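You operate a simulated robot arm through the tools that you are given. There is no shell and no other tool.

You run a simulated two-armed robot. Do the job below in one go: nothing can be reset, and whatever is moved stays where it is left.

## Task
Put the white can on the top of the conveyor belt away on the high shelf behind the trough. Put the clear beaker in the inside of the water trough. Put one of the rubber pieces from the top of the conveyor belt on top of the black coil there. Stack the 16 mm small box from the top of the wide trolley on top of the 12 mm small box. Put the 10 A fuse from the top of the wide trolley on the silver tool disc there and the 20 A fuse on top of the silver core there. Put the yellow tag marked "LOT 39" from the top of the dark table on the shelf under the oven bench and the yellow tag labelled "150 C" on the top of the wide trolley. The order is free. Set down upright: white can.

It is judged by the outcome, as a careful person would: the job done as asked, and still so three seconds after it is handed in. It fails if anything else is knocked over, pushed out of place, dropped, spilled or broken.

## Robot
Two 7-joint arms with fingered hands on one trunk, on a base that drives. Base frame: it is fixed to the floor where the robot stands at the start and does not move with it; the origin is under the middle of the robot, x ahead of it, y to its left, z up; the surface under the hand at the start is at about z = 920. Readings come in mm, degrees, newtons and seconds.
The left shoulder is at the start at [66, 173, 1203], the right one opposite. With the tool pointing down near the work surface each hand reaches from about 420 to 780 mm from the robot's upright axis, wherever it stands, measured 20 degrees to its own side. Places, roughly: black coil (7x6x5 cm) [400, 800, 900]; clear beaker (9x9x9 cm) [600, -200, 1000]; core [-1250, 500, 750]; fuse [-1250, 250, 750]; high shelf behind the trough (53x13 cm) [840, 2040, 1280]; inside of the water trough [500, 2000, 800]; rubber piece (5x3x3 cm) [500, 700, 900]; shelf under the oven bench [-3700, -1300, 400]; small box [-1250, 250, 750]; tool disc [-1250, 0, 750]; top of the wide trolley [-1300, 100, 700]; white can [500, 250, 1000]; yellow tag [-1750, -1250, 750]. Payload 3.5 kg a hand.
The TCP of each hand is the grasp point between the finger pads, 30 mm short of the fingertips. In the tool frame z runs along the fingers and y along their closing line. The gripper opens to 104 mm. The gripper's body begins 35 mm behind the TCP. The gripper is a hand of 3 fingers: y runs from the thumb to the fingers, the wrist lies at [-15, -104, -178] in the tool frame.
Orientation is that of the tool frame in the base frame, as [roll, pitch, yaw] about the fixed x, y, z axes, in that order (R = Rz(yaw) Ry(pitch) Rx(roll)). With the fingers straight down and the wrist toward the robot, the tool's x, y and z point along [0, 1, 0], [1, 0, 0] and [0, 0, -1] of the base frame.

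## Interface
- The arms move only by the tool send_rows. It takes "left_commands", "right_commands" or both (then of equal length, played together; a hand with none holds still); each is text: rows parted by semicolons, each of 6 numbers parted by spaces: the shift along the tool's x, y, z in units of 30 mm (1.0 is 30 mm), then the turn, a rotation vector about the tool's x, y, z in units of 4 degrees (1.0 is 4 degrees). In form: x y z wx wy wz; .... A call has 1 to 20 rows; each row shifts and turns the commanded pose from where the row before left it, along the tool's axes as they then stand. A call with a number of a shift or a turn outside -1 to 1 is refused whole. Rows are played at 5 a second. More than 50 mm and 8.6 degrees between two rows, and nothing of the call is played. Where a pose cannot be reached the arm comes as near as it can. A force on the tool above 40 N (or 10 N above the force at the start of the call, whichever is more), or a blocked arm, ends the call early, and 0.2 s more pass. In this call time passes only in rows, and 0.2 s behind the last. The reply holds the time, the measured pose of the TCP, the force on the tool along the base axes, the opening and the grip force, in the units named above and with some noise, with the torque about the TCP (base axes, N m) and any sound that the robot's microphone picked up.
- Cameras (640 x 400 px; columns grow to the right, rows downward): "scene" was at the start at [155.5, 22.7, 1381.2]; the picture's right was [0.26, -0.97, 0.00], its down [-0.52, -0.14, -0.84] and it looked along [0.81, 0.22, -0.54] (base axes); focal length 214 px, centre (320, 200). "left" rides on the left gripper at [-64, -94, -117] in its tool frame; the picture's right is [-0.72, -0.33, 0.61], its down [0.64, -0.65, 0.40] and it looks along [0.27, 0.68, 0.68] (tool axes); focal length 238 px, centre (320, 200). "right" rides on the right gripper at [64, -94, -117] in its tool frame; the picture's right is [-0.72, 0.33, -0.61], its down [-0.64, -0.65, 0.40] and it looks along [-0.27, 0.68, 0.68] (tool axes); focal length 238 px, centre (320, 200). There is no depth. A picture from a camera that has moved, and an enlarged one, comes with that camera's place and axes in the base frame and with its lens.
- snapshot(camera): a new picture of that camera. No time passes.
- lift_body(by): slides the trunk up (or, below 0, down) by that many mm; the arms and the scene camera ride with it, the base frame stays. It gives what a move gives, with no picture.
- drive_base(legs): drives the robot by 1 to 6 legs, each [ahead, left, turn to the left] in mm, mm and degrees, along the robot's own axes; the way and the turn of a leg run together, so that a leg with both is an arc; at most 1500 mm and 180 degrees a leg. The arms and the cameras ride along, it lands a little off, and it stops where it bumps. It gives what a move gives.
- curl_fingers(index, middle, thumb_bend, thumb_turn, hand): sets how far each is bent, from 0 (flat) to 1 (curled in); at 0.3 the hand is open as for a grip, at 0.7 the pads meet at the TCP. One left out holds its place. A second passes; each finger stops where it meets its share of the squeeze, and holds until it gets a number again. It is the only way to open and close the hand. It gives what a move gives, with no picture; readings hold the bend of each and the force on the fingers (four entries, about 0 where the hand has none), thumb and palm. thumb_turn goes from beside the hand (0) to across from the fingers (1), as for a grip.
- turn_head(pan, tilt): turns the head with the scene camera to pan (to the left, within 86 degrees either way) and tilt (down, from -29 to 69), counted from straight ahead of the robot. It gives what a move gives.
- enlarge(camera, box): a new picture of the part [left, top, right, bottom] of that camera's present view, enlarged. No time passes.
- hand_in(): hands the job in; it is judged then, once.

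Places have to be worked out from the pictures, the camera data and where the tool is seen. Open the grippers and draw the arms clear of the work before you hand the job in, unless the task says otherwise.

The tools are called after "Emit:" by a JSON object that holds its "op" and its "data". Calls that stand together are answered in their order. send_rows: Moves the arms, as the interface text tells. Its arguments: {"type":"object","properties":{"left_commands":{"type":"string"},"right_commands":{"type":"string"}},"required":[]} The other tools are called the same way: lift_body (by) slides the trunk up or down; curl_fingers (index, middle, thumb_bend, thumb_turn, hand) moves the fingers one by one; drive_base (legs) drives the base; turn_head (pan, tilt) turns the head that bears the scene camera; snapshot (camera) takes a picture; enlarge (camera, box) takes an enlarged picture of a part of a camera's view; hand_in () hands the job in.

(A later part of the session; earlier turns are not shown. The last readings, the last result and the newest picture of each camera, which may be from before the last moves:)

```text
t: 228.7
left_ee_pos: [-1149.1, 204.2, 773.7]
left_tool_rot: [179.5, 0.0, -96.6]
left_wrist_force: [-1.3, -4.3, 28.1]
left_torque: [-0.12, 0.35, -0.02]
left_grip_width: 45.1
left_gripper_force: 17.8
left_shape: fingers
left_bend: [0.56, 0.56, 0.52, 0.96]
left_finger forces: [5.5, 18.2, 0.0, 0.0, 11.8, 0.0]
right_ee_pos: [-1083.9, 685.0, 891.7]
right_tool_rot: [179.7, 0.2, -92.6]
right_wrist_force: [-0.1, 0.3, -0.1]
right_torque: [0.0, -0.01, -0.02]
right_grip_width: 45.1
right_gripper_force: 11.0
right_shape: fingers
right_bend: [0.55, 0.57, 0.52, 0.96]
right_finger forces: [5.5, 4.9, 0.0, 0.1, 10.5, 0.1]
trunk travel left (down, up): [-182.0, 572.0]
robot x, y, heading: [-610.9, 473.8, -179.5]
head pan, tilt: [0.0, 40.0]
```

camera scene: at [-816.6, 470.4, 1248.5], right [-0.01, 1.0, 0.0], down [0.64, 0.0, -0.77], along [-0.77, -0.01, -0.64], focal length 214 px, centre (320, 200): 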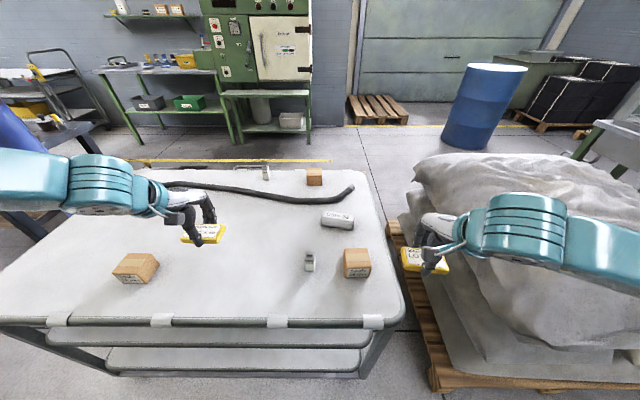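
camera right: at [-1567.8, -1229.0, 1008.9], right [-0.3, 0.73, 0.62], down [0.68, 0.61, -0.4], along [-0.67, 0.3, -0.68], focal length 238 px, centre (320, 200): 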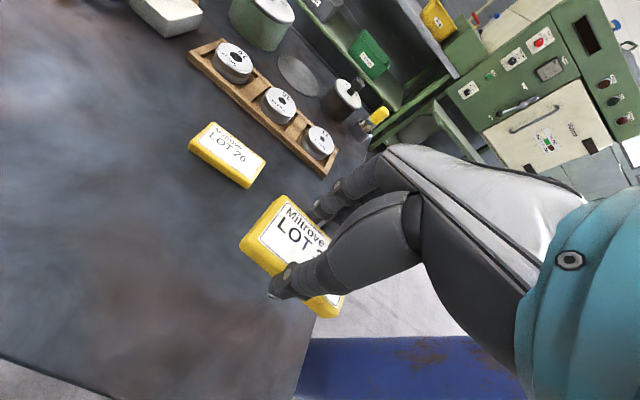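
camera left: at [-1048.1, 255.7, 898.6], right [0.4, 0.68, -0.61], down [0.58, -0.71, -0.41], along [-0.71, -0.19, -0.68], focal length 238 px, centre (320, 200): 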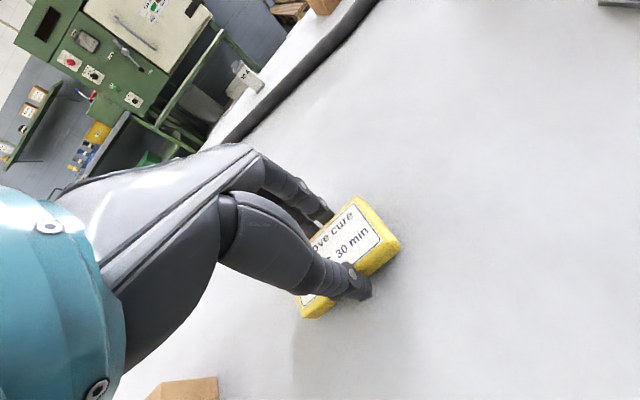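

Contact at TCP z≈775.5, so the trolley top is z≈740.5. I relieve the push and open.

Emit:
{"op": "send_rows", "data": {"left_commands": "0 0 -0.14 0 0 0"}}

Emit:
{"op": "curl_fingers", "data": {"hand": "left", "index": 0.45, "middle": 0.45, "thumb_bend": 0.42}}

Emit:
{"op": "curl_fingers", "data": {"hand": "left", "index": 0.33, "middle": 0.33, "thumb_bend": 0.33}}

Emit:
{"op": "send_rows", "data": {"left_commands": "0 0 -0.4 0 0 0; 0 0 -0.8 0 0 0; 0 0 -0.9 0 0 0; 0 0 -0.9 0 0 0; 0 0 -0.9 0 0 0; 0 0 -0.6 0 0 0"}}

Emit:
{"op": "snapshot", "data": {"camera": "left"}}

Emit:
{"op": "snapshot", "data": {"camera": "right"}}

```text
t: 229.1
left_ee_pos: [-1149.5, 204.0, 773.1]
left_tool_rot: [179.8, 0.0, -96.4]
left_wrist_force: [-6.6, -1.6, 17.6]
left_torque: [-0.09, 0.55, 0.0]
left_grip_width: 45.1
left_gripper_force: 15.1
left_shape: fingers
left_bend: [0.55, 0.56, 0.53, 0.97]
left_finger forces: [6.9, 14.4, 0.1, 0.0, 9.4, 0.0]
right_ee_pos: [-1085.8, 684.6, 890.5]
right_tool_rot: [179.9, 0.0, -92.7]
right_wrist_force: [-1.0, 0.6, 0.2]
right_torque: [0.0, 0.05, 0.02]
right_grip_width: 45.3
right_gripper_force: 10.4
right_shape: fingers
right_bend: [0.55, 0.57, 0.52, 0.96]
right_finger forces: [5.6, 4.9, 0.1, 0.0, 10.5, 0.0]
trunk travel left (down, up): [-182.0, 572.0]
robot x, y, heading: [-612.6, 469.8, -179.8]
head pan, tilt: [0.0, 40.0]
```

```text
t: 230.1
left_ee_pos: [-1147.6, 203.1, 773.2]
left_tool_rot: [-180.0, 0.1, -96.5]
left_wrist_force: [3.4, -0.1, 4.7]
left_torque: [-0.03, 0.04, 0.02]
left_grip_width: 68.2
left_gripper_force: 2.1
left_shape: fingers
left_bend: [0.45, 0.48, 0.42, 0.97]
left_finger forces: [0.1, 4.1, 0.1, 0.1, 0.0, 0.0]
right_ee_pos: [-1085.0, 684.5, 891.4]
right_tool_rot: [179.9, 0.1, -92.6]
right_wrist_force: [0.1, 0.9, -1.2]
right_torque: [-0.02, -0.05, -0.05]
right_grip_width: 45.5
right_gripper_force: 10.7
right_shape: fingers
right_bend: [0.55, 0.57, 0.52, 0.96]
right_finger forces: [5.4, 4.9, 0.0, 0.1, 10.6, 0.0]
trunk travel left (down, up): [-182.0, 572.0]
robot x, y, heading: [-610.7, 470.2, -179.6]
head pan, tilt: [0.0, 40.0]
```

```text
t: 231.1
left_ee_pos: [-1147.7, 203.3, 772.5]
left_tool_rot: [179.9, 0.2, -96.4]
left_wrist_force: [0.9, 0.4, 0.3]
left_torque: [0.01, 0.02, 0.01]
left_grip_width: 95.1
left_gripper_force: 0.1
left_shape: fingers
left_bend: [0.33, 0.33, 0.33, 0.97]
left_finger forces: [0.0, 0.0, 0.0, 0.0, 0.0, 0.0]
right_ee_pos: [-1086.3, 684.1, 890.6]
right_tool_rot: [179.9, 0.0, -92.7]
right_wrist_force: [0.6, -0.5, 0.1]
right_torque: [0.02, -0.02, 0.02]
right_grip_width: 45.3
right_gripper_force: 10.3
right_shape: fingers
right_bend: [0.55, 0.57, 0.52, 0.96]
right_finger forces: [5.5, 4.9, 0.0, 0.0, 10.5, 0.1]
trunk travel left (down, up): [-182.0, 572.0]
robot x, y, heading: [-611.6, 472.5, -179.9]
head pan, tilt: [0.0, 40.0]
```

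```text
t: 232.5
left_ee_pos: [-1148.7, 202.9, 908.7]
left_tool_rot: [179.9, 0.3, -96.6]
left_wrist_force: [-0.8, -0.6, 0.2]
left_torque: [0.01, -0.01, 0.0]
left_grip_width: 95.2
left_gripper_force: 0.1
left_shape: fingers
left_bend: [0.33, 0.33, 0.33, 0.97]
left_finger forces: [0.0, 0.0, 0.1, 0.0, 0.0, 0.0]
right_ee_pos: [-1084.9, 684.8, 890.3]
right_tool_rot: [179.9, 0.1, -92.8]
right_wrist_force: [0.1, 0.2, -0.6]
right_torque: [-0.03, 0.0, -0.01]
right_grip_width: 45.3
right_gripper_force: 10.7
right_shape: fingers
right_bend: [0.55, 0.57, 0.52, 0.96]
right_finger forces: [5.7, 4.9, 0.1, 0.1, 10.4, 0.0]
trunk travel left (down, up): [-182.0, 572.0]
robot x, y, heading: [-607.7, 470.8, -179.7]
head pan, tilt: [0.0, 40.0]
```

```text
taken
camera left: at [-1047.8, 255.8, 1026.8], right [0.4, 0.68, -0.61], down [0.58, -0.71, -0.41], along [-0.71, -0.19, -0.68], focal length 238 px, centre (320, 200)
```

left: 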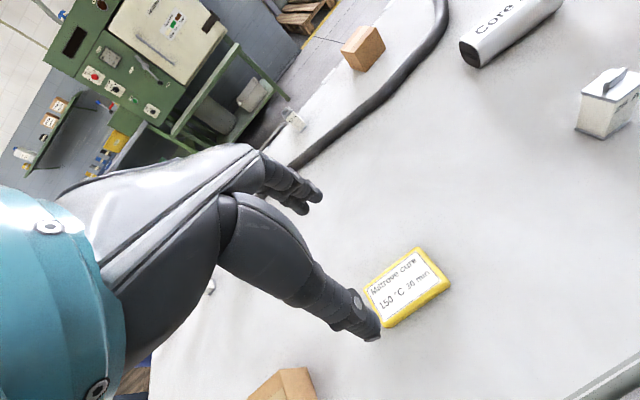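

```text
taken
camera right: at [-994.7, 614.2, 1008.3], right [-0.29, 0.73, 0.62], down [0.68, 0.61, -0.4], along [-0.67, 0.3, -0.68], focal length 238 px, centre (320, 200)
```

right: 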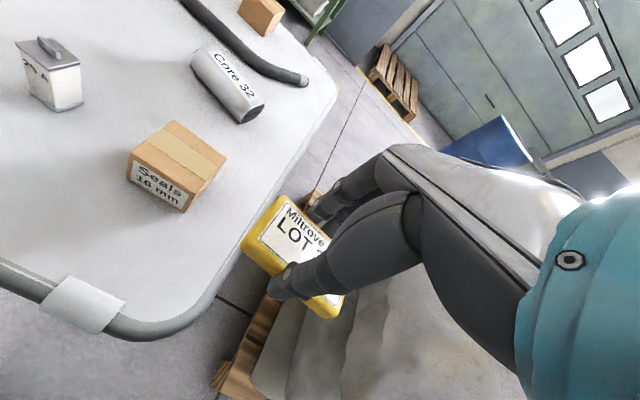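

150 C tag is placed. I raise the right hand (with LOT 39) and zoom on the core and box while here.

Emit:
{"op": "send_rows", "data": {"right_commands": "0 0 -0.9 0 0 0; 0 0 -0.9 0 0 0; 0 0 -0.9 0 0 0; 0 0 -0.9 0 0 0"}}

Emit:
{"op": "enlarge", "data": {"camera": "right", "box": [120, 40, 320, 240]}}

Emit:
{"op": "enlarge", "data": {"camera": "left", "box": [440, 0, 640, 140]}}

```text
t: 233.5
left_ee_pos: [-1148.5, 203.0, 910.0]
left_tool_rot: [179.9, 0.1, -96.5]
left_wrist_force: [-0.5, 0.2, 0.0]
left_torque: [-0.01, -0.01, 0.02]
left_grip_width: 95.4
left_gripper_force: 0.0
left_shape: fingers
left_bend: [0.33, 0.33, 0.33, 0.97]
left_finger forces: [0.1, 0.0, 0.0, 0.0, 0.1, 0.0]
right_ee_pos: [-1085.9, 682.6, 999.4]
right_tool_rot: [179.8, 0.1, -92.6]
right_wrist_force: [0.8, 0.4, 0.0]
right_torque: [0.01, -0.02, 0.01]
right_grip_width: 45.3
right_gripper_force: 10.4
right_shape: fingers
right_bend: [0.55, 0.57, 0.52, 0.96]
right_finger forces: [5.5, 4.9, 0.0, 0.0, 10.4, 0.0]
trunk travel left (down, up): [-182.0, 572.0]
robot x, y, heading: [-606.1, 470.2, -179.8]
head pan, tilt: [0.0, 40.0]
```

```text
2.00 times, centred on (220, 140) of right
camera zoom: at [-994.9, 613.1, 1116.7], right [-0.29, 0.73, 0.62], down [0.68, 0.61, -0.4], along [-0.67, 0.3, -0.68], focal length 477 px, centre (520, 320)
```

zoom: 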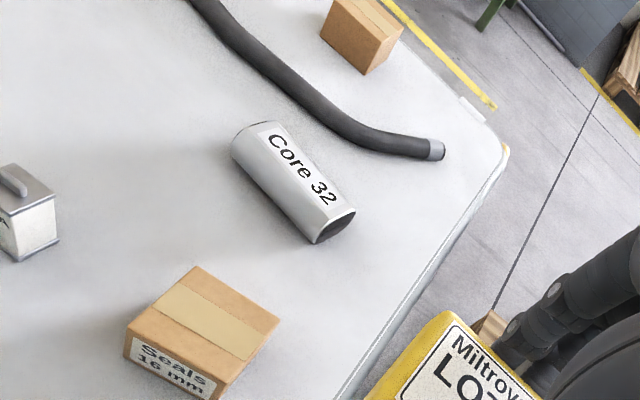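

```text
2.86 times, centred on (540, 70) of left
camera zoom: at [-1047.9, 255.6, 1026.6], right [0.4, 0.68, -0.61], down [0.58, -0.71, -0.41], along [-0.71, -0.19, -0.68], focal length 681 px, centre (-309, 571)
```

zoom: 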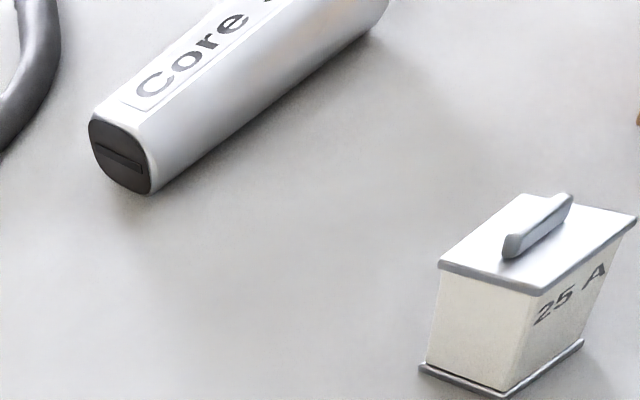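

The core has a flat top, good. Now I drive 355 mm to the right so the left hand comes over the 16 mm box.

Emit:
{"op": "drive_base", "data": {"legs": [[0, -357, 0]]}}

Emit:
{"op": "snapshot", "data": {"camera": "left"}}

Emit:
{"op": "snapshot", "data": {"camera": "scene"}}

```text
t: 235.8
left_ee_pos: [-1150.6, 558.5, 909.0]
left_tool_rot: [179.9, 0.1, -96.6]
left_wrist_force: [-1.0, -1.2, 0.3]
left_torque: [-0.02, -0.02, 0.0]
left_grip_width: 95.1
left_gripper_force: 0.0
left_shape: fingers
left_bend: [0.33, 0.33, 0.33, 0.97]
left_finger forces: [0.0, 0.0, 0.1, 0.0, 0.0, 0.1]
right_ee_pos: [-1087.2, 1039.4, 998.7]
right_tool_rot: [179.9, 0.1, -92.9]
right_wrist_force: [-0.2, 0.0, -0.7]
right_torque: [0.0, 0.01, 0.03]
right_grip_width: 45.1
right_gripper_force: 10.6
right_shape: fingers
right_bend: [0.55, 0.57, 0.52, 0.96]
right_finger forces: [5.5, 4.9, 0.0, 0.0, 10.4, 0.1]
trunk travel left (down, up): [-182.0, 572.0]
robot x, y, heading: [-614.0, 827.7, -179.6]
head pan, tilt: [0.0, 40.0]
```

```text
taken
camera left: at [-1050.7, 612.7, 1026.7], right [0.41, 0.68, -0.61], down [0.57, -0.71, -0.41], along [-0.71, -0.19, -0.68], focal length 238 px, centre (320, 200)
```

left: 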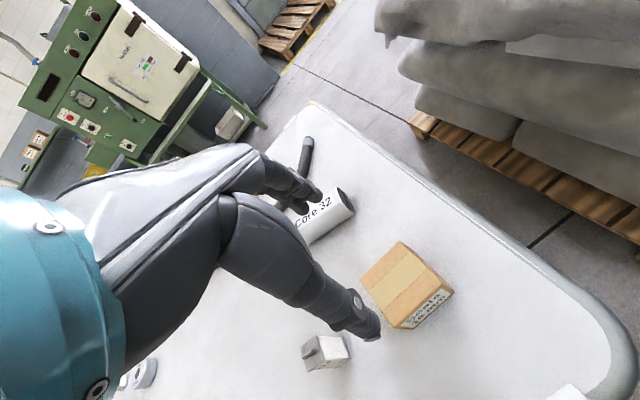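

```text
taken
camera scene: at [-818.7, 826.3, 1248.5], right [0.0, 1.0, 0.0], down [0.64, 0.0, -0.77], along [-0.77, 0.0, -0.64], focal length 214 px, centre (320, 200)
```

scene: 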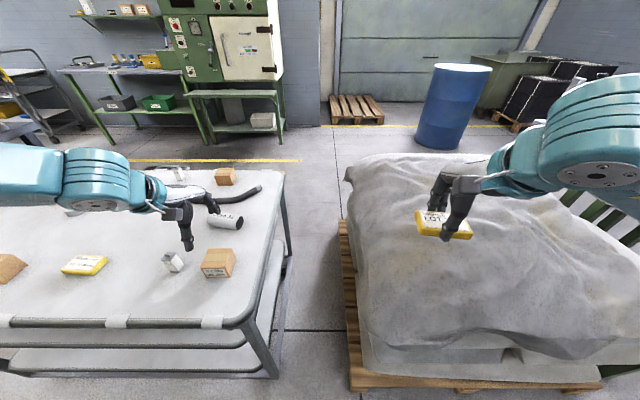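

I enlarge the left view to measure the 16 mm box's top face.

Emit:
{"op": "enlarge", "data": {"camera": "left", "box": [350, 230, 470, 340]}}

Emit:
{"op": "enlarge", "data": {"camera": "scene", "box": [160, 225, 260, 295]}}

```text
3.64 times, centred on (410, 285) of left
camera zoom: at [-1050.7, 612.7, 1026.7], right [0.41, 0.68, -0.61], down [0.57, -0.71, -0.41], along [-0.71, -0.19, -0.68], focal length 867 px, centre (-7, -109)
```

zoom: 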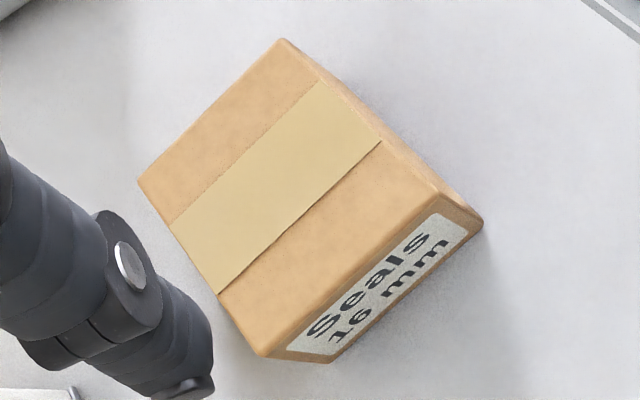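

```text
5.71 times, centred on (210, 260) of scene
camera zoom: at [-818.7, 826.3, 1248.5], right [0.0, 1.0, 0.0], down [0.64, 0.0, -0.77], along [-0.77, 0.0, -0.64], focal length 1226 px, centre (949, -143)
```

zoom: 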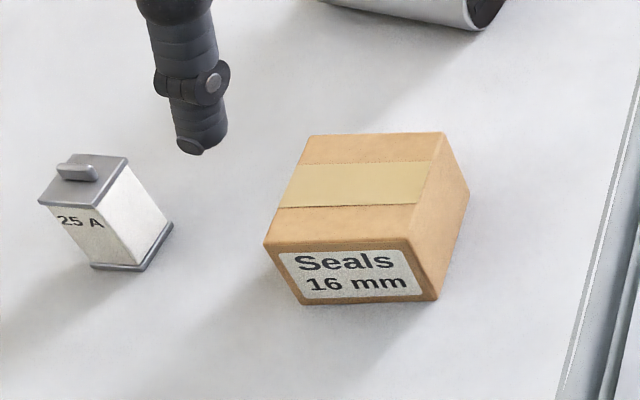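

Box centre ≈(−1139, 562), 61×56×46 mm, turned ≈3.6°. I align the left hand's yaw, shift, and descend around it.

Emit:
{"op": "send_rows", "data": {"left_commands": "0 0 0 0 0 -0.85; 0 0 0 0 0 -0.85; 0 0 0 0 0 -0.85; -0.09 -0.39 0.5 0 0 0; 0 0 0.9 0 0 0; 0 0 0.9 0 0 0"}}

Emit:
{"op": "snapshot", "data": {"camera": "left"}}

Emit:
{"op": "enlarge", "data": {"camera": "scene", "box": [160, 205, 260, 285]}}

```text
t: 237.2
left_ee_pos: [-1138.4, 563.3, 839.3]
left_tool_rot: [179.9, 0.2, -86.4]
left_wrist_force: [-0.2, -0.5, -0.5]
left_torque: [0.01, 0.02, 0.03]
left_grip_width: 95.4
left_gripper_force: 0.0
left_shape: fingers
left_bend: [0.33, 0.33, 0.33, 0.97]
left_finger forces: [0.0, 0.0, 0.0, 0.0, 0.0, 0.0]
right_ee_pos: [-1087.2, 1038.8, 998.2]
right_tool_rot: [179.9, 0.0, -92.8]
right_wrist_force: [-0.1, 0.2, -0.8]
right_torque: [-0.01, 0.04, 0.0]
right_grip_width: 45.0
right_gripper_force: 10.5
right_shape: fingers
right_bend: [0.55, 0.57, 0.52, 0.96]
right_finger forces: [5.4, 5.0, 0.0, 0.1, 10.3, 0.0]
trunk travel left (down, up): [-182.0, 572.0]
robot x, y, heading: [-610.7, 829.2, -179.9]
head pan, tilt: [0.0, 40.0]
```

```text
taken
camera left: at [-1049.9, 632.5, 957.5], right [0.28, 0.74, -0.61], down [0.69, -0.6, -0.41], along [-0.67, -0.31, -0.68], focal length 238 px, centre (320, 200)
```

left: 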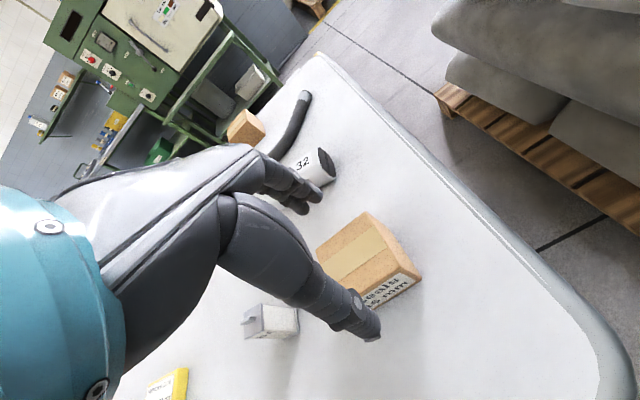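

```text
5.00 times, centred on (210, 245) of scene
camera zoom: at [-818.9, 825.7, 1248.4], right [0.0, 1.0, 0.0], down [0.64, 0.0, -0.77], along [-0.77, 0.0, -0.64], focal length 1072 px, centre (870, -25)
```

zoom: 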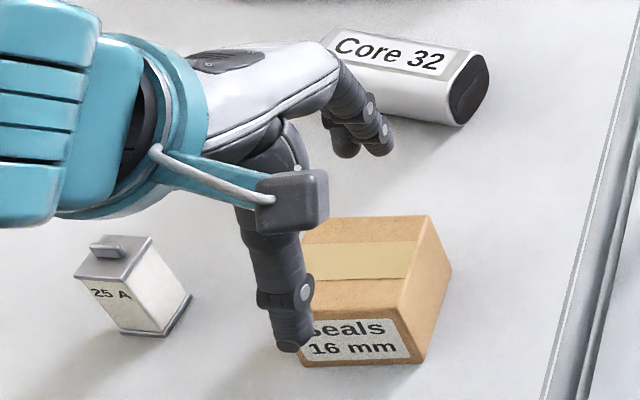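

I double-check the alignment with an enlarged left view (TCP axis predicted at (352, 258) for the box top).

Emit:
{"op": "enlarge", "data": {"camera": "left", "box": [290, 195, 430, 325]}}

```text
3.08 times, centred on (360, 260) of left
camera zoom: at [-1049.9, 632.5, 957.5], right [0.28, 0.74, -0.61], down [0.69, -0.6, -0.41], along [-0.67, -0.31, -0.68], focal length 733 px, centre (197, 15)
```

zoom: 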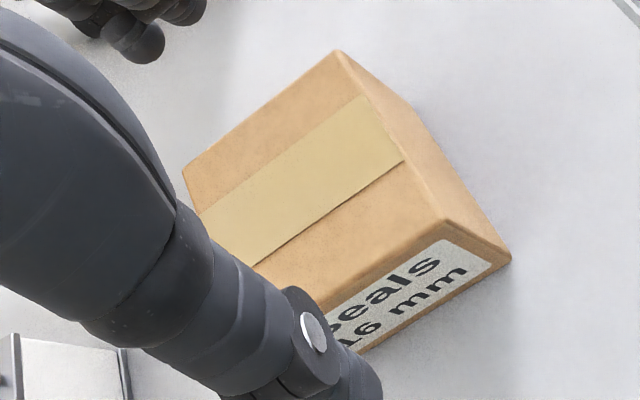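

Box centre now measures (−1140.6, 561). Small correction and descend the last 62 mm, then close.

Emit:
{"op": "send_rows", "data": {"left_commands": "0.06 0.07 0.6 0 0 0; 0 0 0.7 0 0 0; 0 0 0.5 0 0 0; 0 0 0.27 0 0 0"}}

Emit:
{"op": "curl_fingers", "data": {"hand": "left", "index": 0.58, "middle": 0.58, "thumb_bend": 0.58}}

Emit:
{"op": "snapshot", "data": {"camera": "left"}}

Emit:
{"op": "enlarge", "data": {"camera": "scene", "box": [160, 205, 260, 285]}}

```text
t: 238.2
left_ee_pos: [-1141.5, 561.4, 777.9]
left_tool_rot: [179.8, 0.2, -86.4]
left_wrist_force: [0.6, -1.1, 0.6]
left_torque: [-0.04, 0.01, -0.04]
left_grip_width: 95.3
left_gripper_force: 0.0
left_shape: fingers
left_bend: [0.33, 0.33, 0.33, 0.97]
left_finger forces: [0.1, 0.0, 0.0, 0.0, 0.1, 0.0]
right_ee_pos: [-1087.0, 1038.8, 998.5]
right_tool_rot: [179.8, 0.1, -92.7]
right_wrist_force: [0.0, -0.4, 0.0]
right_torque: [0.02, -0.01, -0.03]
right_grip_width: 45.2
right_gripper_force: 9.9
right_shape: fingers
right_bend: [0.55, 0.57, 0.52, 0.96]
right_finger forces: [5.5, 5.0, 0.0, 0.1, 10.4, 0.1]
trunk travel left (down, up): [-182.0, 572.0]
robot x, y, heading: [-609.2, 825.4, -179.6]
head pan, tilt: [0.0, 40.0]
```

```text
t: 239.2
left_ee_pos: [-1141.2, 560.8, 778.1]
left_tool_rot: [179.9, 0.2, -86.4]
left_wrist_force: [-1.2, -0.6, 2.1]
left_torque: [-0.02, 0.14, -0.01]
left_grip_width: 54.7
left_gripper_force: 13.0
left_shape: fingers
left_bend: [0.5, 0.52, 0.5, 0.97]
left_finger forces: [7.6, 5.7, 0.0, 0.0, 12.0, 0.1]
right_ee_pos: [-1087.7, 1039.8, 999.4]
right_tool_rot: [179.9, 0.1, -92.8]
right_wrist_force: [0.0, 0.7, -0.5]
right_torque: [-0.02, 0.02, -0.02]
right_grip_width: 45.5
right_gripper_force: 10.3
right_shape: fingers
right_bend: [0.55, 0.57, 0.52, 0.96]
right_finger forces: [5.6, 4.9, 0.1, 0.1, 10.4, 0.0]
trunk travel left (down, up): [-182.0, 572.0]
robot x, y, heading: [-611.8, 827.9, -179.6]
head pan, tilt: [0.0, 40.0]
```

```text
taken
camera left: at [-1052.0, 630.9, 896.1], right [0.28, 0.74, -0.61], down [0.69, -0.6, -0.41], along [-0.67, -0.31, -0.68], focal length 238 px, centre (320, 200)
```

left: 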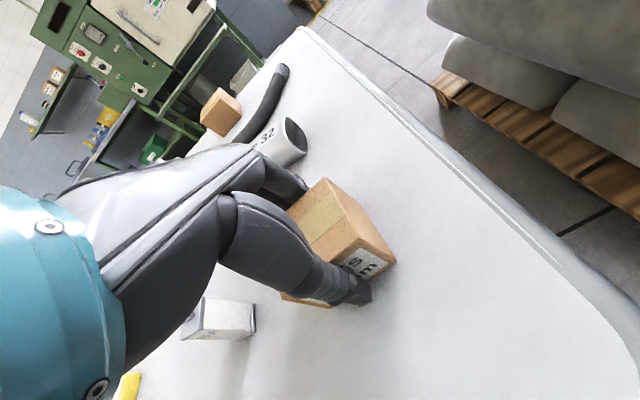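

```text
5.00 times, centred on (210, 245) of scene
camera zoom: at [-818.7, 825.8, 1248.5], right [0.0, 1.0, 0.0], down [0.64, 0.0, -0.77], along [-0.77, 0.0, -0.64], focal length 1072 px, centre (870, -25)
```

zoom: 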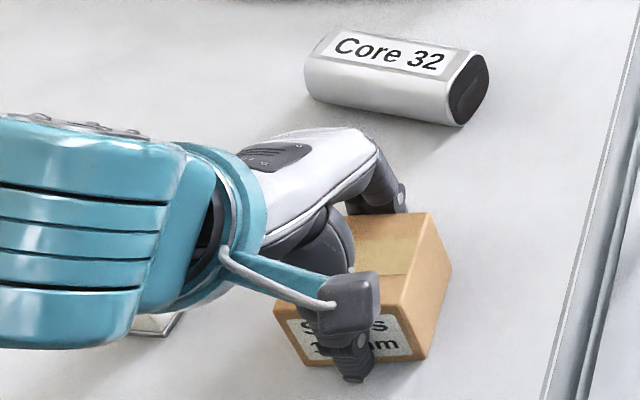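

The box is gripped (13 N, bottom 37.5 mm below TCP). I lift it, raise both hands to about z 1000 for travel, and begin the route around the dark table.

Emit:
{"op": "send_rows", "data": {"left_commands": "0 0 -0.4 0 0 0; 0 0 -0.8 0 0 0; 0 0 -0.9 0 0 0; 0 0 -0.9 0 0 0; 0 0 -0.9 0 0 0; 0 0 -0.9 0 0 0; 0 0 -0.9 0 0 0; 0 0 -0.9 0 0 0"}}

Emit:
{"op": "snapshot", "data": {"camera": "left"}}

Emit:
{"op": "drive_base", "data": {"legs": [[0, 1450, 0], [0, 1250, 0]]}}

Emit:
{"op": "turn_head", "data": {"pan": 50, "tilt": 30}}

Emit:
{"op": "snapshot", "data": {"camera": "scene"}}

```text
t: 241.0
left_ee_pos: [-1140.5, 560.4, 975.5]
left_tool_rot: [180.0, 0.1, -86.4]
left_wrist_force: [0.2, 0.5, -1.2]
left_torque: [0.01, -0.01, -0.03]
left_grip_width: 54.6
left_gripper_force: 12.1
left_shape: fingers
left_bend: [0.5, 0.52, 0.5, 0.97]
left_finger forces: [7.2, 5.0, 0.1, 0.1, 12.2, 0.1]
right_ee_pos: [-1086.9, 1039.5, 999.6]
right_tool_rot: [179.8, 0.1, -92.8]
right_wrist_force: [0.2, 0.4, -0.2]
right_torque: [-0.02, -0.02, 0.01]
right_grip_width: 45.0
right_gripper_force: 10.5
right_shape: fingers
right_bend: [0.55, 0.57, 0.52, 0.96]
right_finger forces: [5.4, 4.9, 0.0, 0.0, 10.4, 0.0]
trunk travel left (down, up): [-182.0, 572.0]
robot x, y, heading: [-608.6, 826.8, -179.8]
head pan, tilt: [0.0, 40.0]
```

```text
taken
camera left: at [-1051.5, 630.1, 1094.0], right [0.28, 0.74, -0.61], down [0.69, -0.6, -0.41], along [-0.67, -0.31, -0.68], focal length 238 px, centre (320, 200)
```

left: 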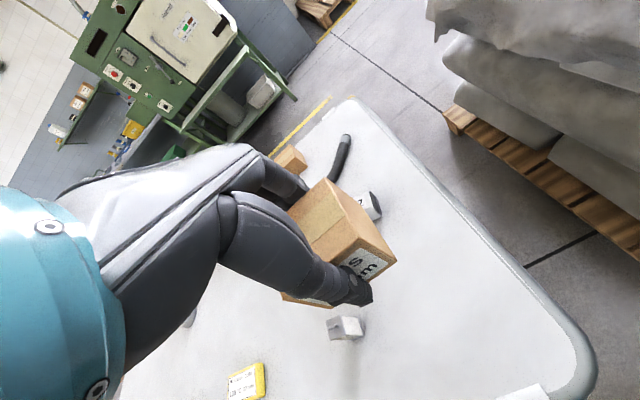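

```text
t: 254.0
left_ee_pos: [-1128.3, -2124.9, 975.5]
left_tool_rot: [-179.9, 0.3, -86.9]
left_wrist_force: [0.2, 0.4, -0.9]
left_torque: [-0.01, 0.02, 0.02]
left_grip_width: 54.7
left_gripper_force: 12.1
left_shape: fingers
left_bend: [0.5, 0.52, 0.5, 0.97]
left_finger forces: [7.1, 5.0, 0.1, 0.2, 12.3, 0.1]
right_ee_pos: [-1069.9, -1646.1, 997.7]
right_tool_rot: [179.9, 0.1, -93.2]
right_wrist_force: [-0.5, -0.1, 0.0]
right_torque: [0.0, 0.04, 0.0]
right_grip_width: 45.6
right_gripper_force: 10.3
right_shape: fingers
right_bend: [0.55, 0.57, 0.52, 0.96]
right_finger forces: [5.5, 4.9, 0.0, 0.0, 10.5, 0.0]
trunk travel left (down, up): [-182.0, 572.0]
robot x, y, heading: [-597.8, -1861.1, 179.9]
head pan, tilt: [0.0, 40.0]
```

```text
t: 255.2
left_ee_pos: [-1127.2, -2125.4, 976.4]
left_tool_rot: [-179.9, 0.1, -86.9]
left_wrist_force: [0.2, 0.2, -0.7]
left_torque: [-0.01, -0.03, 0.01]
left_grip_width: 54.8
left_gripper_force: 12.2
left_shape: fingers
left_bend: [0.5, 0.52, 0.5, 0.97]
left_finger forces: [7.3, 5.1, 0.0, 0.1, 12.2, 0.1]
right_ee_pos: [-1070.3, -1646.6, 999.1]
right_tool_rot: [180.0, 0.1, -93.3]
right_wrist_force: [-1.1, -0.5, -1.0]
right_torque: [-0.01, -0.01, -0.02]
right_grip_width: 45.2
right_gripper_force: 10.6
right_shape: fingers
right_bend: [0.55, 0.57, 0.52, 0.96]
right_finger forces: [5.6, 4.8, 0.0, 0.0, 10.4, 0.0]
trunk travel left (down, up): [-182.0, 572.0]
robot x, y, heading: [-594.2, -1861.3, 179.9]
head pan, tilt: [50.0, 30.0]
```

```text
taken
camera scene: at [-776.5, -1931.0, 1263.8], right [-0.76, 0.65, 0.0], down [0.32, 0.38, -0.87], along [-0.56, -0.66, -0.5], focal length 214 px, centre (320, 200)
```

scene: 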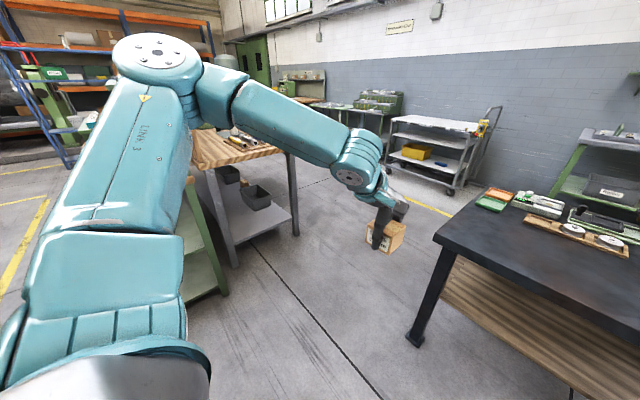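

Gap between the dark table (y≥−2120) and the bench (y≤−3080) is ample. I drive left to y≈−2640, then forward through it to x≈−2600.

Emit:
{"op": "drive_base", "data": {"legs": [[0, 780, 0], [1300, 0, 0]]}}

Emit:
{"op": "turn_head", "data": {"pan": -20, "tilt": 30}}

Emit:
{"op": "snapshot", "data": {"camera": "scene"}}

```text
t: 259.7
left_ee_pos: [-1119.6, -2840.4, 1001.9]
left_tool_rot: [177.5, -10.3, -92.3]
left_wrist_force: [0.2, -0.5, -0.8]
left_torque: [-0.03, 0.0, 0.0]
left_grip_width: 54.6
left_gripper_force: 12.1
left_shape: fingers
left_bend: [0.5, 0.52, 0.5, 0.97]
left_finger forces: [7.1, 5.0, 0.0, 0.1, 12.2, 0.0]
right_ee_pos: [-1058.1, -2388.2, 996.8]
right_tool_rot: [179.4, -1.7, -93.4]
right_wrist_force: [0.5, 0.3, 0.3]
right_torque: [-0.03, -0.01, 0.03]
right_grip_width: 44.9
right_gripper_force: 10.5
right_shape: fingers
right_bend: [0.55, 0.57, 0.52, 0.96]
right_finger forces: [5.5, 4.9, 0.1, 0.0, 10.4, 0.1]
trunk travel left (down, up): [-182.0, 572.0]
robot x, y, heading: [-594.1, -2636.3, 179.6]
head pan, tilt: [50.0, 30.0]
stopped in leg 2: the robot was blocked; the commanded pose is now the measured one
```

```text
t: 261.1
left_ee_pos: [-1118.8, -2843.7, 999.6]
left_tool_rot: [178.1, -10.4, -92.1]
left_wrist_force: [-0.7, -0.3, -0.4]
left_torque: [-0.01, 0.02, 0.0]
left_grip_width: 55.1
left_gripper_force: 12.9
left_shape: fingers
left_bend: [0.5, 0.52, 0.5, 0.97]
left_finger forces: [7.2, 5.1, 0.1, 0.1, 12.1, 0.1]
right_ee_pos: [-1059.9, -2391.7, 998.1]
right_tool_rot: [179.3, -1.8, -93.3]
right_wrist_force: [0.1, -0.7, -0.9]
right_torque: [-0.02, 0.0, -0.04]
right_grip_width: 45.2
right_gripper_force: 9.8
right_shape: fingers
right_bend: [0.55, 0.57, 0.52, 0.96]
right_finger forces: [5.5, 4.8, 0.1, 0.0, 10.4, 0.1]
trunk travel left (down, up): [-182.0, 572.0]
robot x, y, heading: [-595.6, -2634.2, 179.9]
head pan, tilt: [-20.0, 30.0]
```

```text
taken
camera scene: at [-788.7, -2566.5, 1264.6], right [0.34, 0.94, -0.04], down [0.46, -0.2, -0.87], along [-0.82, 0.28, -0.5], focal length 214 px, centre (320, 200)
```

scene: 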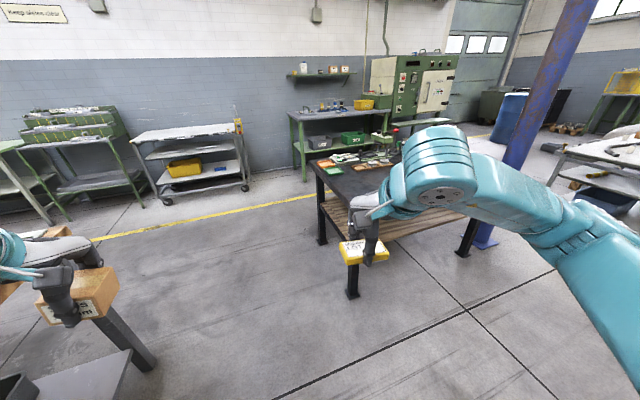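

The left elbow was blocked by something on the left (bench with the boards). I move away to the right 250 mm at once, then look there.

Emit:
{"op": "drive_base", "data": {"legs": [[0, -250, 0]]}}

Emit:
{"op": "turn_head", "data": {"pan": 75, "tilt": 25}}

Emit:
{"op": "snapshot", "data": {"camera": "scene"}}

```text
t: 262.9
left_ee_pos: [-1129.8, -2625.3, 987.3]
left_tool_rot: [178.7, -7.6, -91.8]
left_wrist_force: [0.1, -0.7, -0.6]
left_torque: [-0.03, -0.01, 0.02]
left_grip_width: 54.5
left_gripper_force: 11.6
left_shape: fingers
left_bend: [0.5, 0.52, 0.5, 0.97]
left_finger forces: [7.2, 4.9, 0.0, 0.0, 12.1, 0.0]
right_ee_pos: [-1069.8, -2170.0, 998.3]
right_tool_rot: [179.8, 0.1, -93.2]
right_wrist_force: [-0.7, 0.0, -0.7]
right_torque: [0.01, -0.02, -0.01]
right_grip_width: 45.0
right_gripper_force: 10.4
right_shape: fingers
right_bend: [0.55, 0.57, 0.52, 0.96]
right_finger forces: [5.6, 4.9, 0.0, 0.1, 10.4, 0.1]
trunk travel left (down, up): [-182.0, 572.0]
robot x, y, heading: [-595.0, -2386.4, 179.8]
head pan, tilt: [-20.0, 30.0]
```

```text
t: 264.6
left_ee_pos: [-1129.6, -2626.4, 986.2]
left_tool_rot: [178.7, -7.7, -91.7]
left_wrist_force: [-0.2, -0.4, -1.5]
left_torque: [-0.01, -0.02, -0.01]
left_grip_width: 54.5
left_gripper_force: 12.3
left_shape: fingers
left_bend: [0.5, 0.52, 0.5, 0.97]
left_finger forces: [7.2, 4.8, 0.1, 0.0, 12.1, 0.0]
right_ee_pos: [-1069.4, -2171.6, 998.8]
right_tool_rot: [179.9, 0.2, -93.2]
right_wrist_force: [-0.1, 0.2, -1.2]
right_torque: [0.0, 0.03, -0.04]
right_grip_width: 45.2
right_gripper_force: 10.6
right_shape: fingers
right_bend: [0.55, 0.57, 0.52, 0.96]
right_finger forces: [5.5, 4.9, 0.0, 0.1, 10.3, 0.0]
trunk travel left (down, up): [-182.0, 572.0]
robot x, y, heading: [-591.6, -2382.5, 179.7]
head pan, tilt: [75.0, 25.0]
```

```text
taken
camera scene: at [-741.2, -2475.6, 1271.8], right [-0.96, 0.26, 0.0], down [0.11, 0.41, -0.91], along [-0.24, -0.87, -0.42], focal length 214 px, centre (320, 200)
```

scene: 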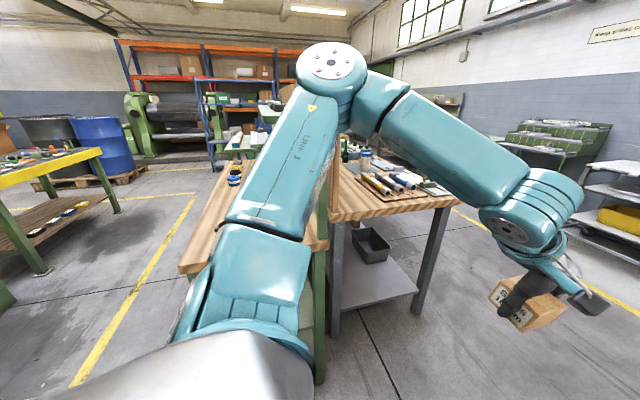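

The left arm got pushed out of level by the bench panel; nothing seems displaced. I re-level the left hand here and recheck the hold on the box.

Emit:
{"op": "send_rows", "data": {"left_commands": "0 0 0 0.11 -0.64 0; 0 0 0 0.11 -0.64 0; 0 0 0 0.11 -0.64 0"}}

Emit:
{"op": "snapshot", "data": {"camera": "left"}}

Emit:
{"op": "turn_head", "data": {"pan": 86, "tilt": 10}}

Emit:
{"op": "snapshot", "data": {"camera": "scene"}}

```text
t: 265.4
left_ee_pos: [-1129.4, -2625.6, 985.5]
left_tool_rot: [-180.0, 0.2, -91.8]
left_wrist_force: [0.4, -0.9, -1.3]
left_torque: [-0.01, -0.01, -0.01]
left_grip_width: 54.4
left_gripper_force: 12.3
left_shape: fingers
left_bend: [0.5, 0.52, 0.5, 0.97]
left_finger forces: [7.2, 4.9, 0.0, 0.0, 12.1, 0.0]
right_ee_pos: [-1070.0, -2170.6, 997.8]
right_tool_rot: [179.9, 0.0, -93.3]
right_wrist_force: [0.0, 0.2, -0.4]
right_torque: [-0.02, 0.06, -0.01]
right_grip_width: 45.0
right_gripper_force: 10.4
right_shape: fingers
right_bend: [0.55, 0.57, 0.52, 0.96]
right_finger forces: [5.5, 4.9, 0.0, 0.1, 10.5, 0.0]
trunk travel left (down, up): [-182.0, 572.0]
robot x, y, heading: [-596.3, -2384.5, 179.7]
head pan, tilt: [75.0, 25.0]
```

```text
taken
camera left: at [-1034.2, -2565.7, 1103.8], right [0.35, 0.71, -0.61], down [0.63, -0.66, -0.4], along [-0.69, -0.25, -0.68], focal length 238 px, centre (320, 200)
```

left: 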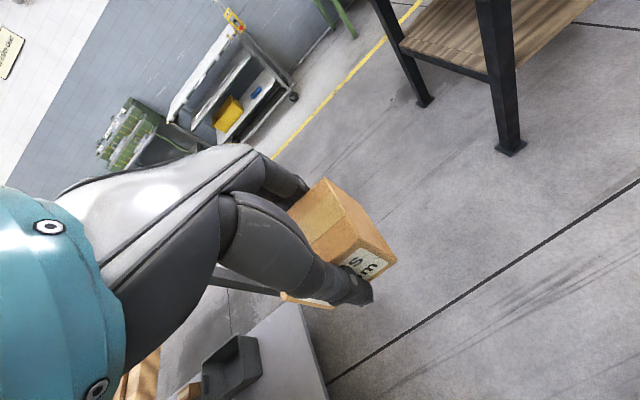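

```text
t: 266.2
left_ee_pos: [-1129.2, -2626.6, 985.6]
left_tool_rot: [179.9, 0.0, -91.8]
left_wrist_force: [-0.1, 0.3, -0.3]
left_torque: [-0.02, -0.02, -0.02]
left_grip_width: 54.8
left_gripper_force: 12.1
left_shape: fingers
left_bend: [0.5, 0.52, 0.5, 0.97]
left_finger forces: [7.3, 5.0, 0.0, 0.0, 12.0, 0.1]
right_ee_pos: [-1069.6, -2171.9, 997.5]
right_tool_rot: [180.0, 0.1, -93.1]
right_wrist_force: [0.6, 0.0, -0.6]
right_torque: [0.0, 0.01, 0.02]
right_grip_width: 45.4
right_gripper_force: 10.2
right_shape: fingers
right_bend: [0.55, 0.57, 0.52, 0.96]
right_finger forces: [5.4, 5.0, 0.0, 0.0, 10.4, 0.1]
trunk travel left (down, up): [-182.0, 572.0]
robot x, y, heading: [-593.3, -2385.8, 179.8]
head pan, tilt: [85.9, 10.0]
```

```text
taken
camera scene: at [-724.0, -2479.4, 1296.1], right [-1.0, 0.07, 0.0], down [0.01, 0.17, -0.98], along [-0.07, -0.98, -0.17], focal length 214 px, centre (320, 200)
```

scene: 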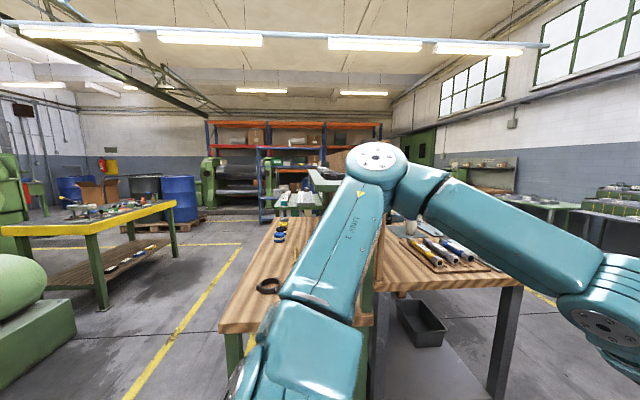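

The hold is fine. I now shift to y≈−2465 (mid-lane for elbows) and drive forward in stages.

Emit:
{"op": "drive_base", "data": {"legs": [[0, 78, 0], [900, 0, 0]]}}

Emit:
{"op": "turn_head", "data": {"pan": 0, "tilt": 30}}

Emit:
{"op": "snapshot", "data": {"camera": "scene"}}

```text
t: 271.6
left_ee_pos: [-2026.6, -2712.2, 985.7]
left_tool_rot: [-179.8, 0.1, -91.2]
left_wrist_force: [0.3, 0.3, -0.6]
left_torque: [0.01, -0.01, -0.01]
left_grip_width: 54.8
left_gripper_force: 12.3
left_shape: fingers
left_bend: [0.5, 0.52, 0.5, 0.97]
left_finger forces: [7.2, 4.9, 0.0, 0.0, 12.1, 0.0]
right_ee_pos: [-1972.0, -2255.5, 998.8]
right_tool_rot: [179.9, 0.2, -92.7]
right_wrist_force: [0.9, 0.0, 0.4]
right_torque: [0.0, 0.0, 0.03]
right_grip_width: 45.1
right_gripper_force: 10.1
right_shape: fingers
right_bend: [0.55, 0.57, 0.52, 0.96]
right_finger forces: [5.5, 4.8, 0.0, 0.1, 10.4, 0.0]
trunk travel left (down, up): [-182.0, 572.0]
robot x, y, heading: [-1495.2, -2470.0, -179.7]
head pan, tilt: [85.9, 10.0]
```

```text
t: 273.1
left_ee_pos: [-2025.8, -2711.8, 987.0]
left_tool_rot: [179.9, -0.1, -91.3]
left_wrist_force: [-0.7, 0.3, -1.4]
left_torque: [0.0, 0.01, -0.03]
left_grip_width: 54.5
left_gripper_force: 12.2
left_shape: fingers
left_bend: [0.5, 0.52, 0.5, 0.97]
left_finger forces: [7.2, 4.9, 0.0, 0.0, 12.1, 0.0]
right_ee_pos: [-1971.4, -2256.2, 998.9]
right_tool_rot: [180.0, 0.1, -92.7]
right_wrist_force: [-0.1, 0.7, 0.2]
right_torque: [0.0, -0.02, 0.01]
right_grip_width: 45.3
right_gripper_force: 9.9
right_shape: fingers
right_bend: [0.55, 0.57, 0.52, 0.96]
right_finger forces: [5.5, 4.9, 0.0, 0.1, 10.5, 0.0]
trunk travel left (down, up): [-182.0, 572.0]
robot x, y, heading: [-1492.5, -2464.8, -179.7]
head pan, tilt: [0.0, 30.0]
```

```text
taken
camera scene: at [-1706.9, -2468.2, 1263.9], right [-0.01, 1.0, 0.0], down [0.5, 0.0, -0.87], along [-0.87, -0.01, -0.5], focal length 214 px, centre (320, 200)
```

scene: 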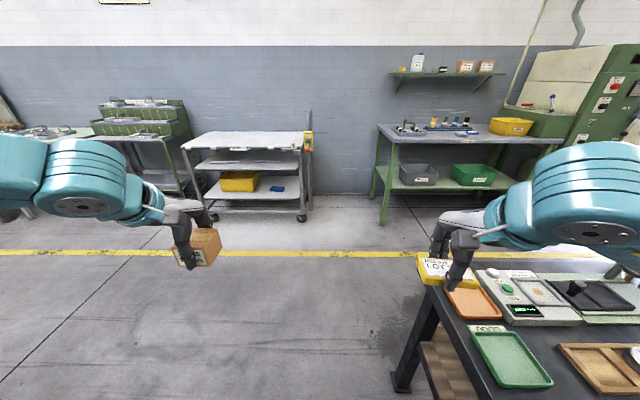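

Clear ahead. I drive forward another 1080 mm past the table, then look right toward the oven bench.

Emit:
{"op": "drive_base", "data": {"legs": [[1080, 0, 0]]}}

Emit:
{"op": "turn_head", "data": {"pan": -35, "tilt": 30}}

Emit:
{"op": "snapshot", "data": {"camera": "scene"}}

```text
t: 278.7
left_ee_pos: [-3101.6, -2722.3, 985.1]
left_tool_rot: [-179.9, 0.0, -91.0]
left_wrist_force: [0.3, -0.1, -0.7]
left_torque: [0.03, 0.0, 0.0]
left_grip_width: 54.5
left_gripper_force: 12.0
left_shape: fingers
left_bend: [0.5, 0.52, 0.5, 0.97]
left_finger forces: [7.3, 4.9, 0.0, 0.1, 12.1, 0.0]
right_ee_pos: [-3047.6, -2265.0, 998.6]
right_tool_rot: [179.9, 0.2, -92.5]
right_wrist_force: [1.2, -0.7, -0.7]
right_torque: [0.02, 0.01, 0.0]
right_grip_width: 45.4
right_gripper_force: 10.5
right_shape: fingers
right_bend: [0.55, 0.57, 0.52, 0.96]
right_finger forces: [5.5, 4.9, 0.1, 0.1, 10.4, 0.0]
trunk travel left (down, up): [-182.0, 572.0]
robot x, y, heading: [-2572.2, -2480.0, -179.4]
head pan, tilt: [0.0, 30.0]
```

```text
t: 279.7
left_ee_pos: [-3101.1, -2722.8, 986.4]
left_tool_rot: [-180.0, 0.1, -91.0]
left_wrist_force: [0.2, 0.2, -0.7]
left_torque: [0.03, 0.05, -0.04]
left_grip_width: 54.7
left_gripper_force: 11.8
left_shape: fingers
left_bend: [0.5, 0.52, 0.5, 0.97]
left_finger forces: [7.2, 5.0, 0.0, 0.0, 12.2, 0.1]
right_ee_pos: [-3046.9, -2264.9, 998.5]
right_tool_rot: [179.9, 0.0, -92.5]
right_wrist_force: [-0.8, -0.2, -1.1]
right_torque: [0.01, 0.02, -0.04]
right_grip_width: 45.1
right_gripper_force: 10.5
right_shape: fingers
right_bend: [0.55, 0.57, 0.52, 0.96]
right_finger forces: [5.5, 4.9, 0.0, 0.0, 10.3, 0.1]
trunk travel left (down, up): [-182.0, 572.0]
robot x, y, heading: [-2568.1, -2473.0, -179.4]
head pan, tilt: [-35.0, 30.0]
```

```text
taken
camera scene: at [-2766.8, -2425.8, 1263.9], right [0.56, 0.83, 0.0], down [0.41, -0.28, -0.87], along [-0.71, 0.49, -0.5], focal length 214 px, centre (320, 200)
```

scene: 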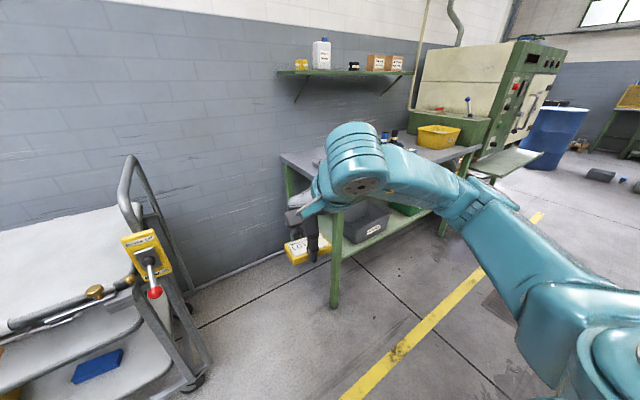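

The bench fronts are at x≈−3390, well clear of the hands. I drive right (+y) 1150 mm to stand before the oven bench.

Emit:
{"op": "drive_base", "data": {"legs": [[0, -1150, 0]]}}

Emit:
{"op": "turn_head", "data": {"pan": 0, "tilt": 35}}

Emit:
{"op": "snapshot", "data": {"camera": "scene"}}

```text
t: 285.5
left_ee_pos: [-3114.5, -1577.3, 985.9]
left_tool_rot: [-180.0, 0.0, -90.8]
left_wrist_force: [-0.3, -0.1, -1.2]
left_torque: [0.0, 0.0, -0.01]
left_grip_width: 54.4
left_gripper_force: 12.1
left_shape: fingers
left_bend: [0.5, 0.52, 0.5, 0.97]
left_finger forces: [7.1, 4.9, 0.0, 0.0, 12.2, 0.1]
right_ee_pos: [-3063.0, -1120.3, 999.1]
right_tool_rot: [179.9, 0.2, -92.2]
right_wrist_force: [-0.9, 0.3, -0.6]
right_torque: [-0.02, 0.0, -0.01]
right_grip_width: 45.4
right_gripper_force: 10.6
right_shape: fingers
right_bend: [0.55, 0.57, 0.52, 0.96]
right_finger forces: [5.5, 4.9, 0.0, 0.0, 10.5, 0.0]
trunk travel left (down, up): [-182.0, 572.0]
robot x, y, heading: [-2585.5, -1327.3, -179.1]
head pan, tilt: [-35.0, 30.0]
```

```text
t: 286.6
left_ee_pos: [-3113.9, -1577.6, 986.2]
left_tool_rot: [-180.0, 0.0, -90.8]
left_wrist_force: [0.3, 0.4, -0.7]
left_torque: [0.04, -0.01, -0.01]
left_grip_width: 54.5
left_gripper_force: 11.7
left_shape: fingers
left_bend: [0.5, 0.52, 0.5, 0.97]
left_finger forces: [7.2, 4.9, 0.0, 0.1, 12.1, 0.0]
right_ee_pos: [-3061.0, -1120.5, 998.0]
right_tool_rot: [179.9, 0.1, -92.2]
right_wrist_force: [0.1, 0.0, -1.7]
right_torque: [0.0, -0.02, 0.0]
right_grip_width: 45.0
right_gripper_force: 10.3
right_shape: fingers
right_bend: [0.55, 0.57, 0.52, 0.96]
right_finger forces: [5.6, 5.0, 0.0, 0.0, 10.4, 0.0]
trunk travel left (down, up): [-182.0, 572.0]
robot x, y, heading: [-2582.0, -1326.7, -179.4]
head pan, tilt: [0.0, 35.0]
```

```text
taken
camera scene: at [-2794.0, -1330.9, 1256.1], right [-0.01, 1.0, 0.0], down [0.57, 0.01, -0.82], along [-0.82, -0.01, -0.57], focal length 214 px, centre (320, 200)
```

scene: 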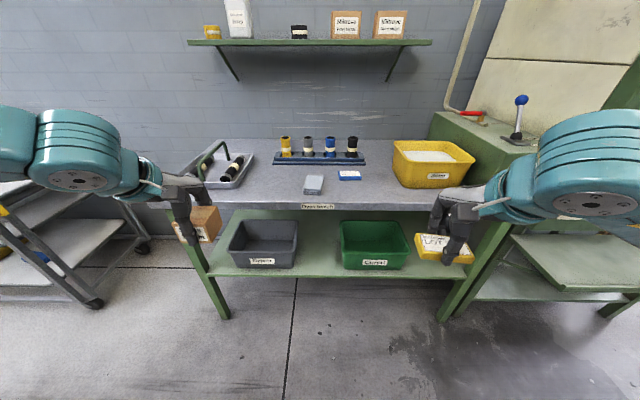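

I check the bench's label at its front edge and the shelf below.

Emit:
{"op": "enlarge", "data": {"camera": "scene", "box": [280, 195, 360, 220]}}

Emit:
{"op": "enlarge", "data": {"camera": "scene", "box": [190, 190, 510, 330]}}

Emit:
{"op": "turn_head", "data": {"pan": -40, "tilt": 30}}

Emit:
{"op": "snapshot", "data": {"camera": "scene"}}

```text
8.00 times, centred on (320, 208) of scene
camera zoom: at [-2794.0, -1330.9, 1256.1], right [-0.01, 1.0, 0.0], down [0.57, 0.01, -0.82], along [-0.82, -0.01, -0.57], focal length 1716 px, centre (320, 140)
```

zoom: 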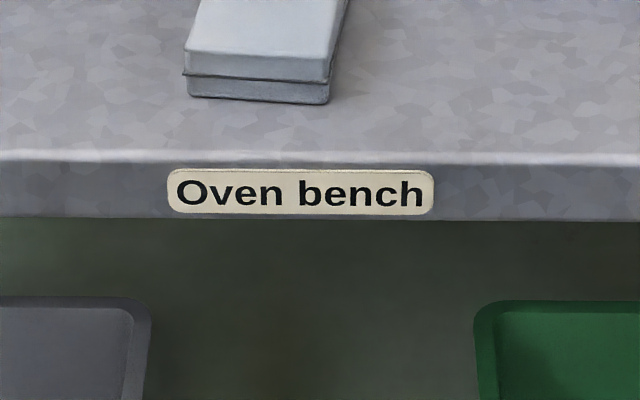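

```text
2.00 times, centred on (350, 260) of scene
camera zoom: at [-2794.0, -1330.9, 1256.1], right [-0.01, 1.0, 0.0], down [0.57, 0.01, -0.82], along [-0.82, -0.01, -0.57], focal length 429 px, centre (260, 80)
```

zoom: 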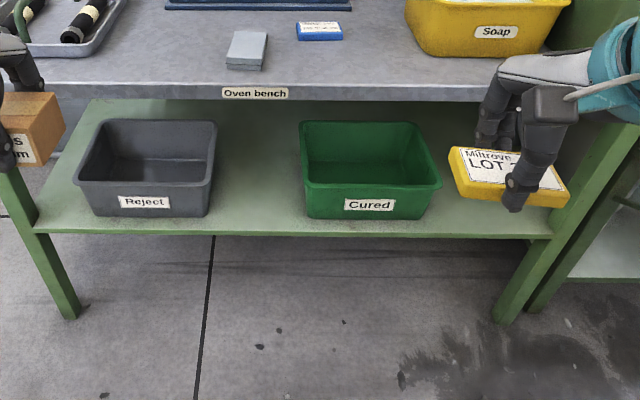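

```text
t: 287.6
left_ee_pos: [-3113.8, -1577.2, 984.2]
left_tool_rot: [179.9, 0.0, -90.7]
left_wrist_force: [0.1, 0.4, -1.6]
left_torque: [-0.02, 0.01, 0.03]
left_grip_width: 54.7
left_gripper_force: 11.7
left_shape: fingers
left_bend: [0.5, 0.52, 0.5, 0.97]
left_finger forces: [7.2, 4.9, 0.0, 0.0, 12.1, 0.0]
right_ee_pos: [-3061.4, -1119.5, 998.8]
right_tool_rot: [179.8, 0.1, -92.3]
right_wrist_force: [-0.7, -0.1, -1.3]
right_torque: [0.01, 0.0, 0.0]
right_grip_width: 45.0
right_gripper_force: 10.0
right_shape: fingers
right_bend: [0.55, 0.57, 0.52, 0.96]
right_finger forces: [5.4, 5.0, 0.0, 0.0, 10.4, 0.1]
trunk travel left (down, up): [-182.0, 572.0]
robot x, y, heading: [-2586.6, -1330.2, -179.2]
head pan, tilt: [-40.0, 30.0]
```

```text
taken
camera scene: at [-2776.1, -1272.6, 1263.8], right [0.63, 0.78, 0.0], down [0.39, -0.32, -0.87], along [-0.67, 0.55, -0.5], focal length 214 px, centre (320, 200)
```

scene: 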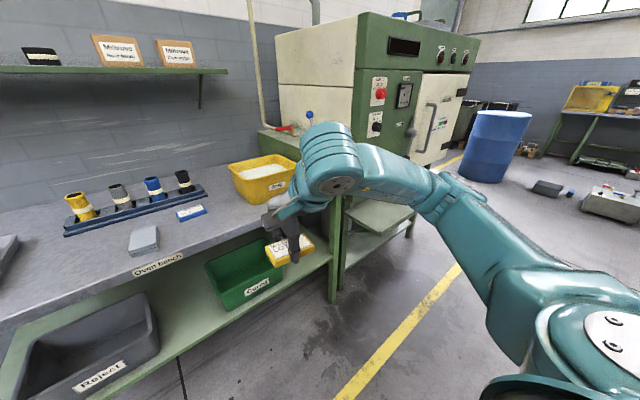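

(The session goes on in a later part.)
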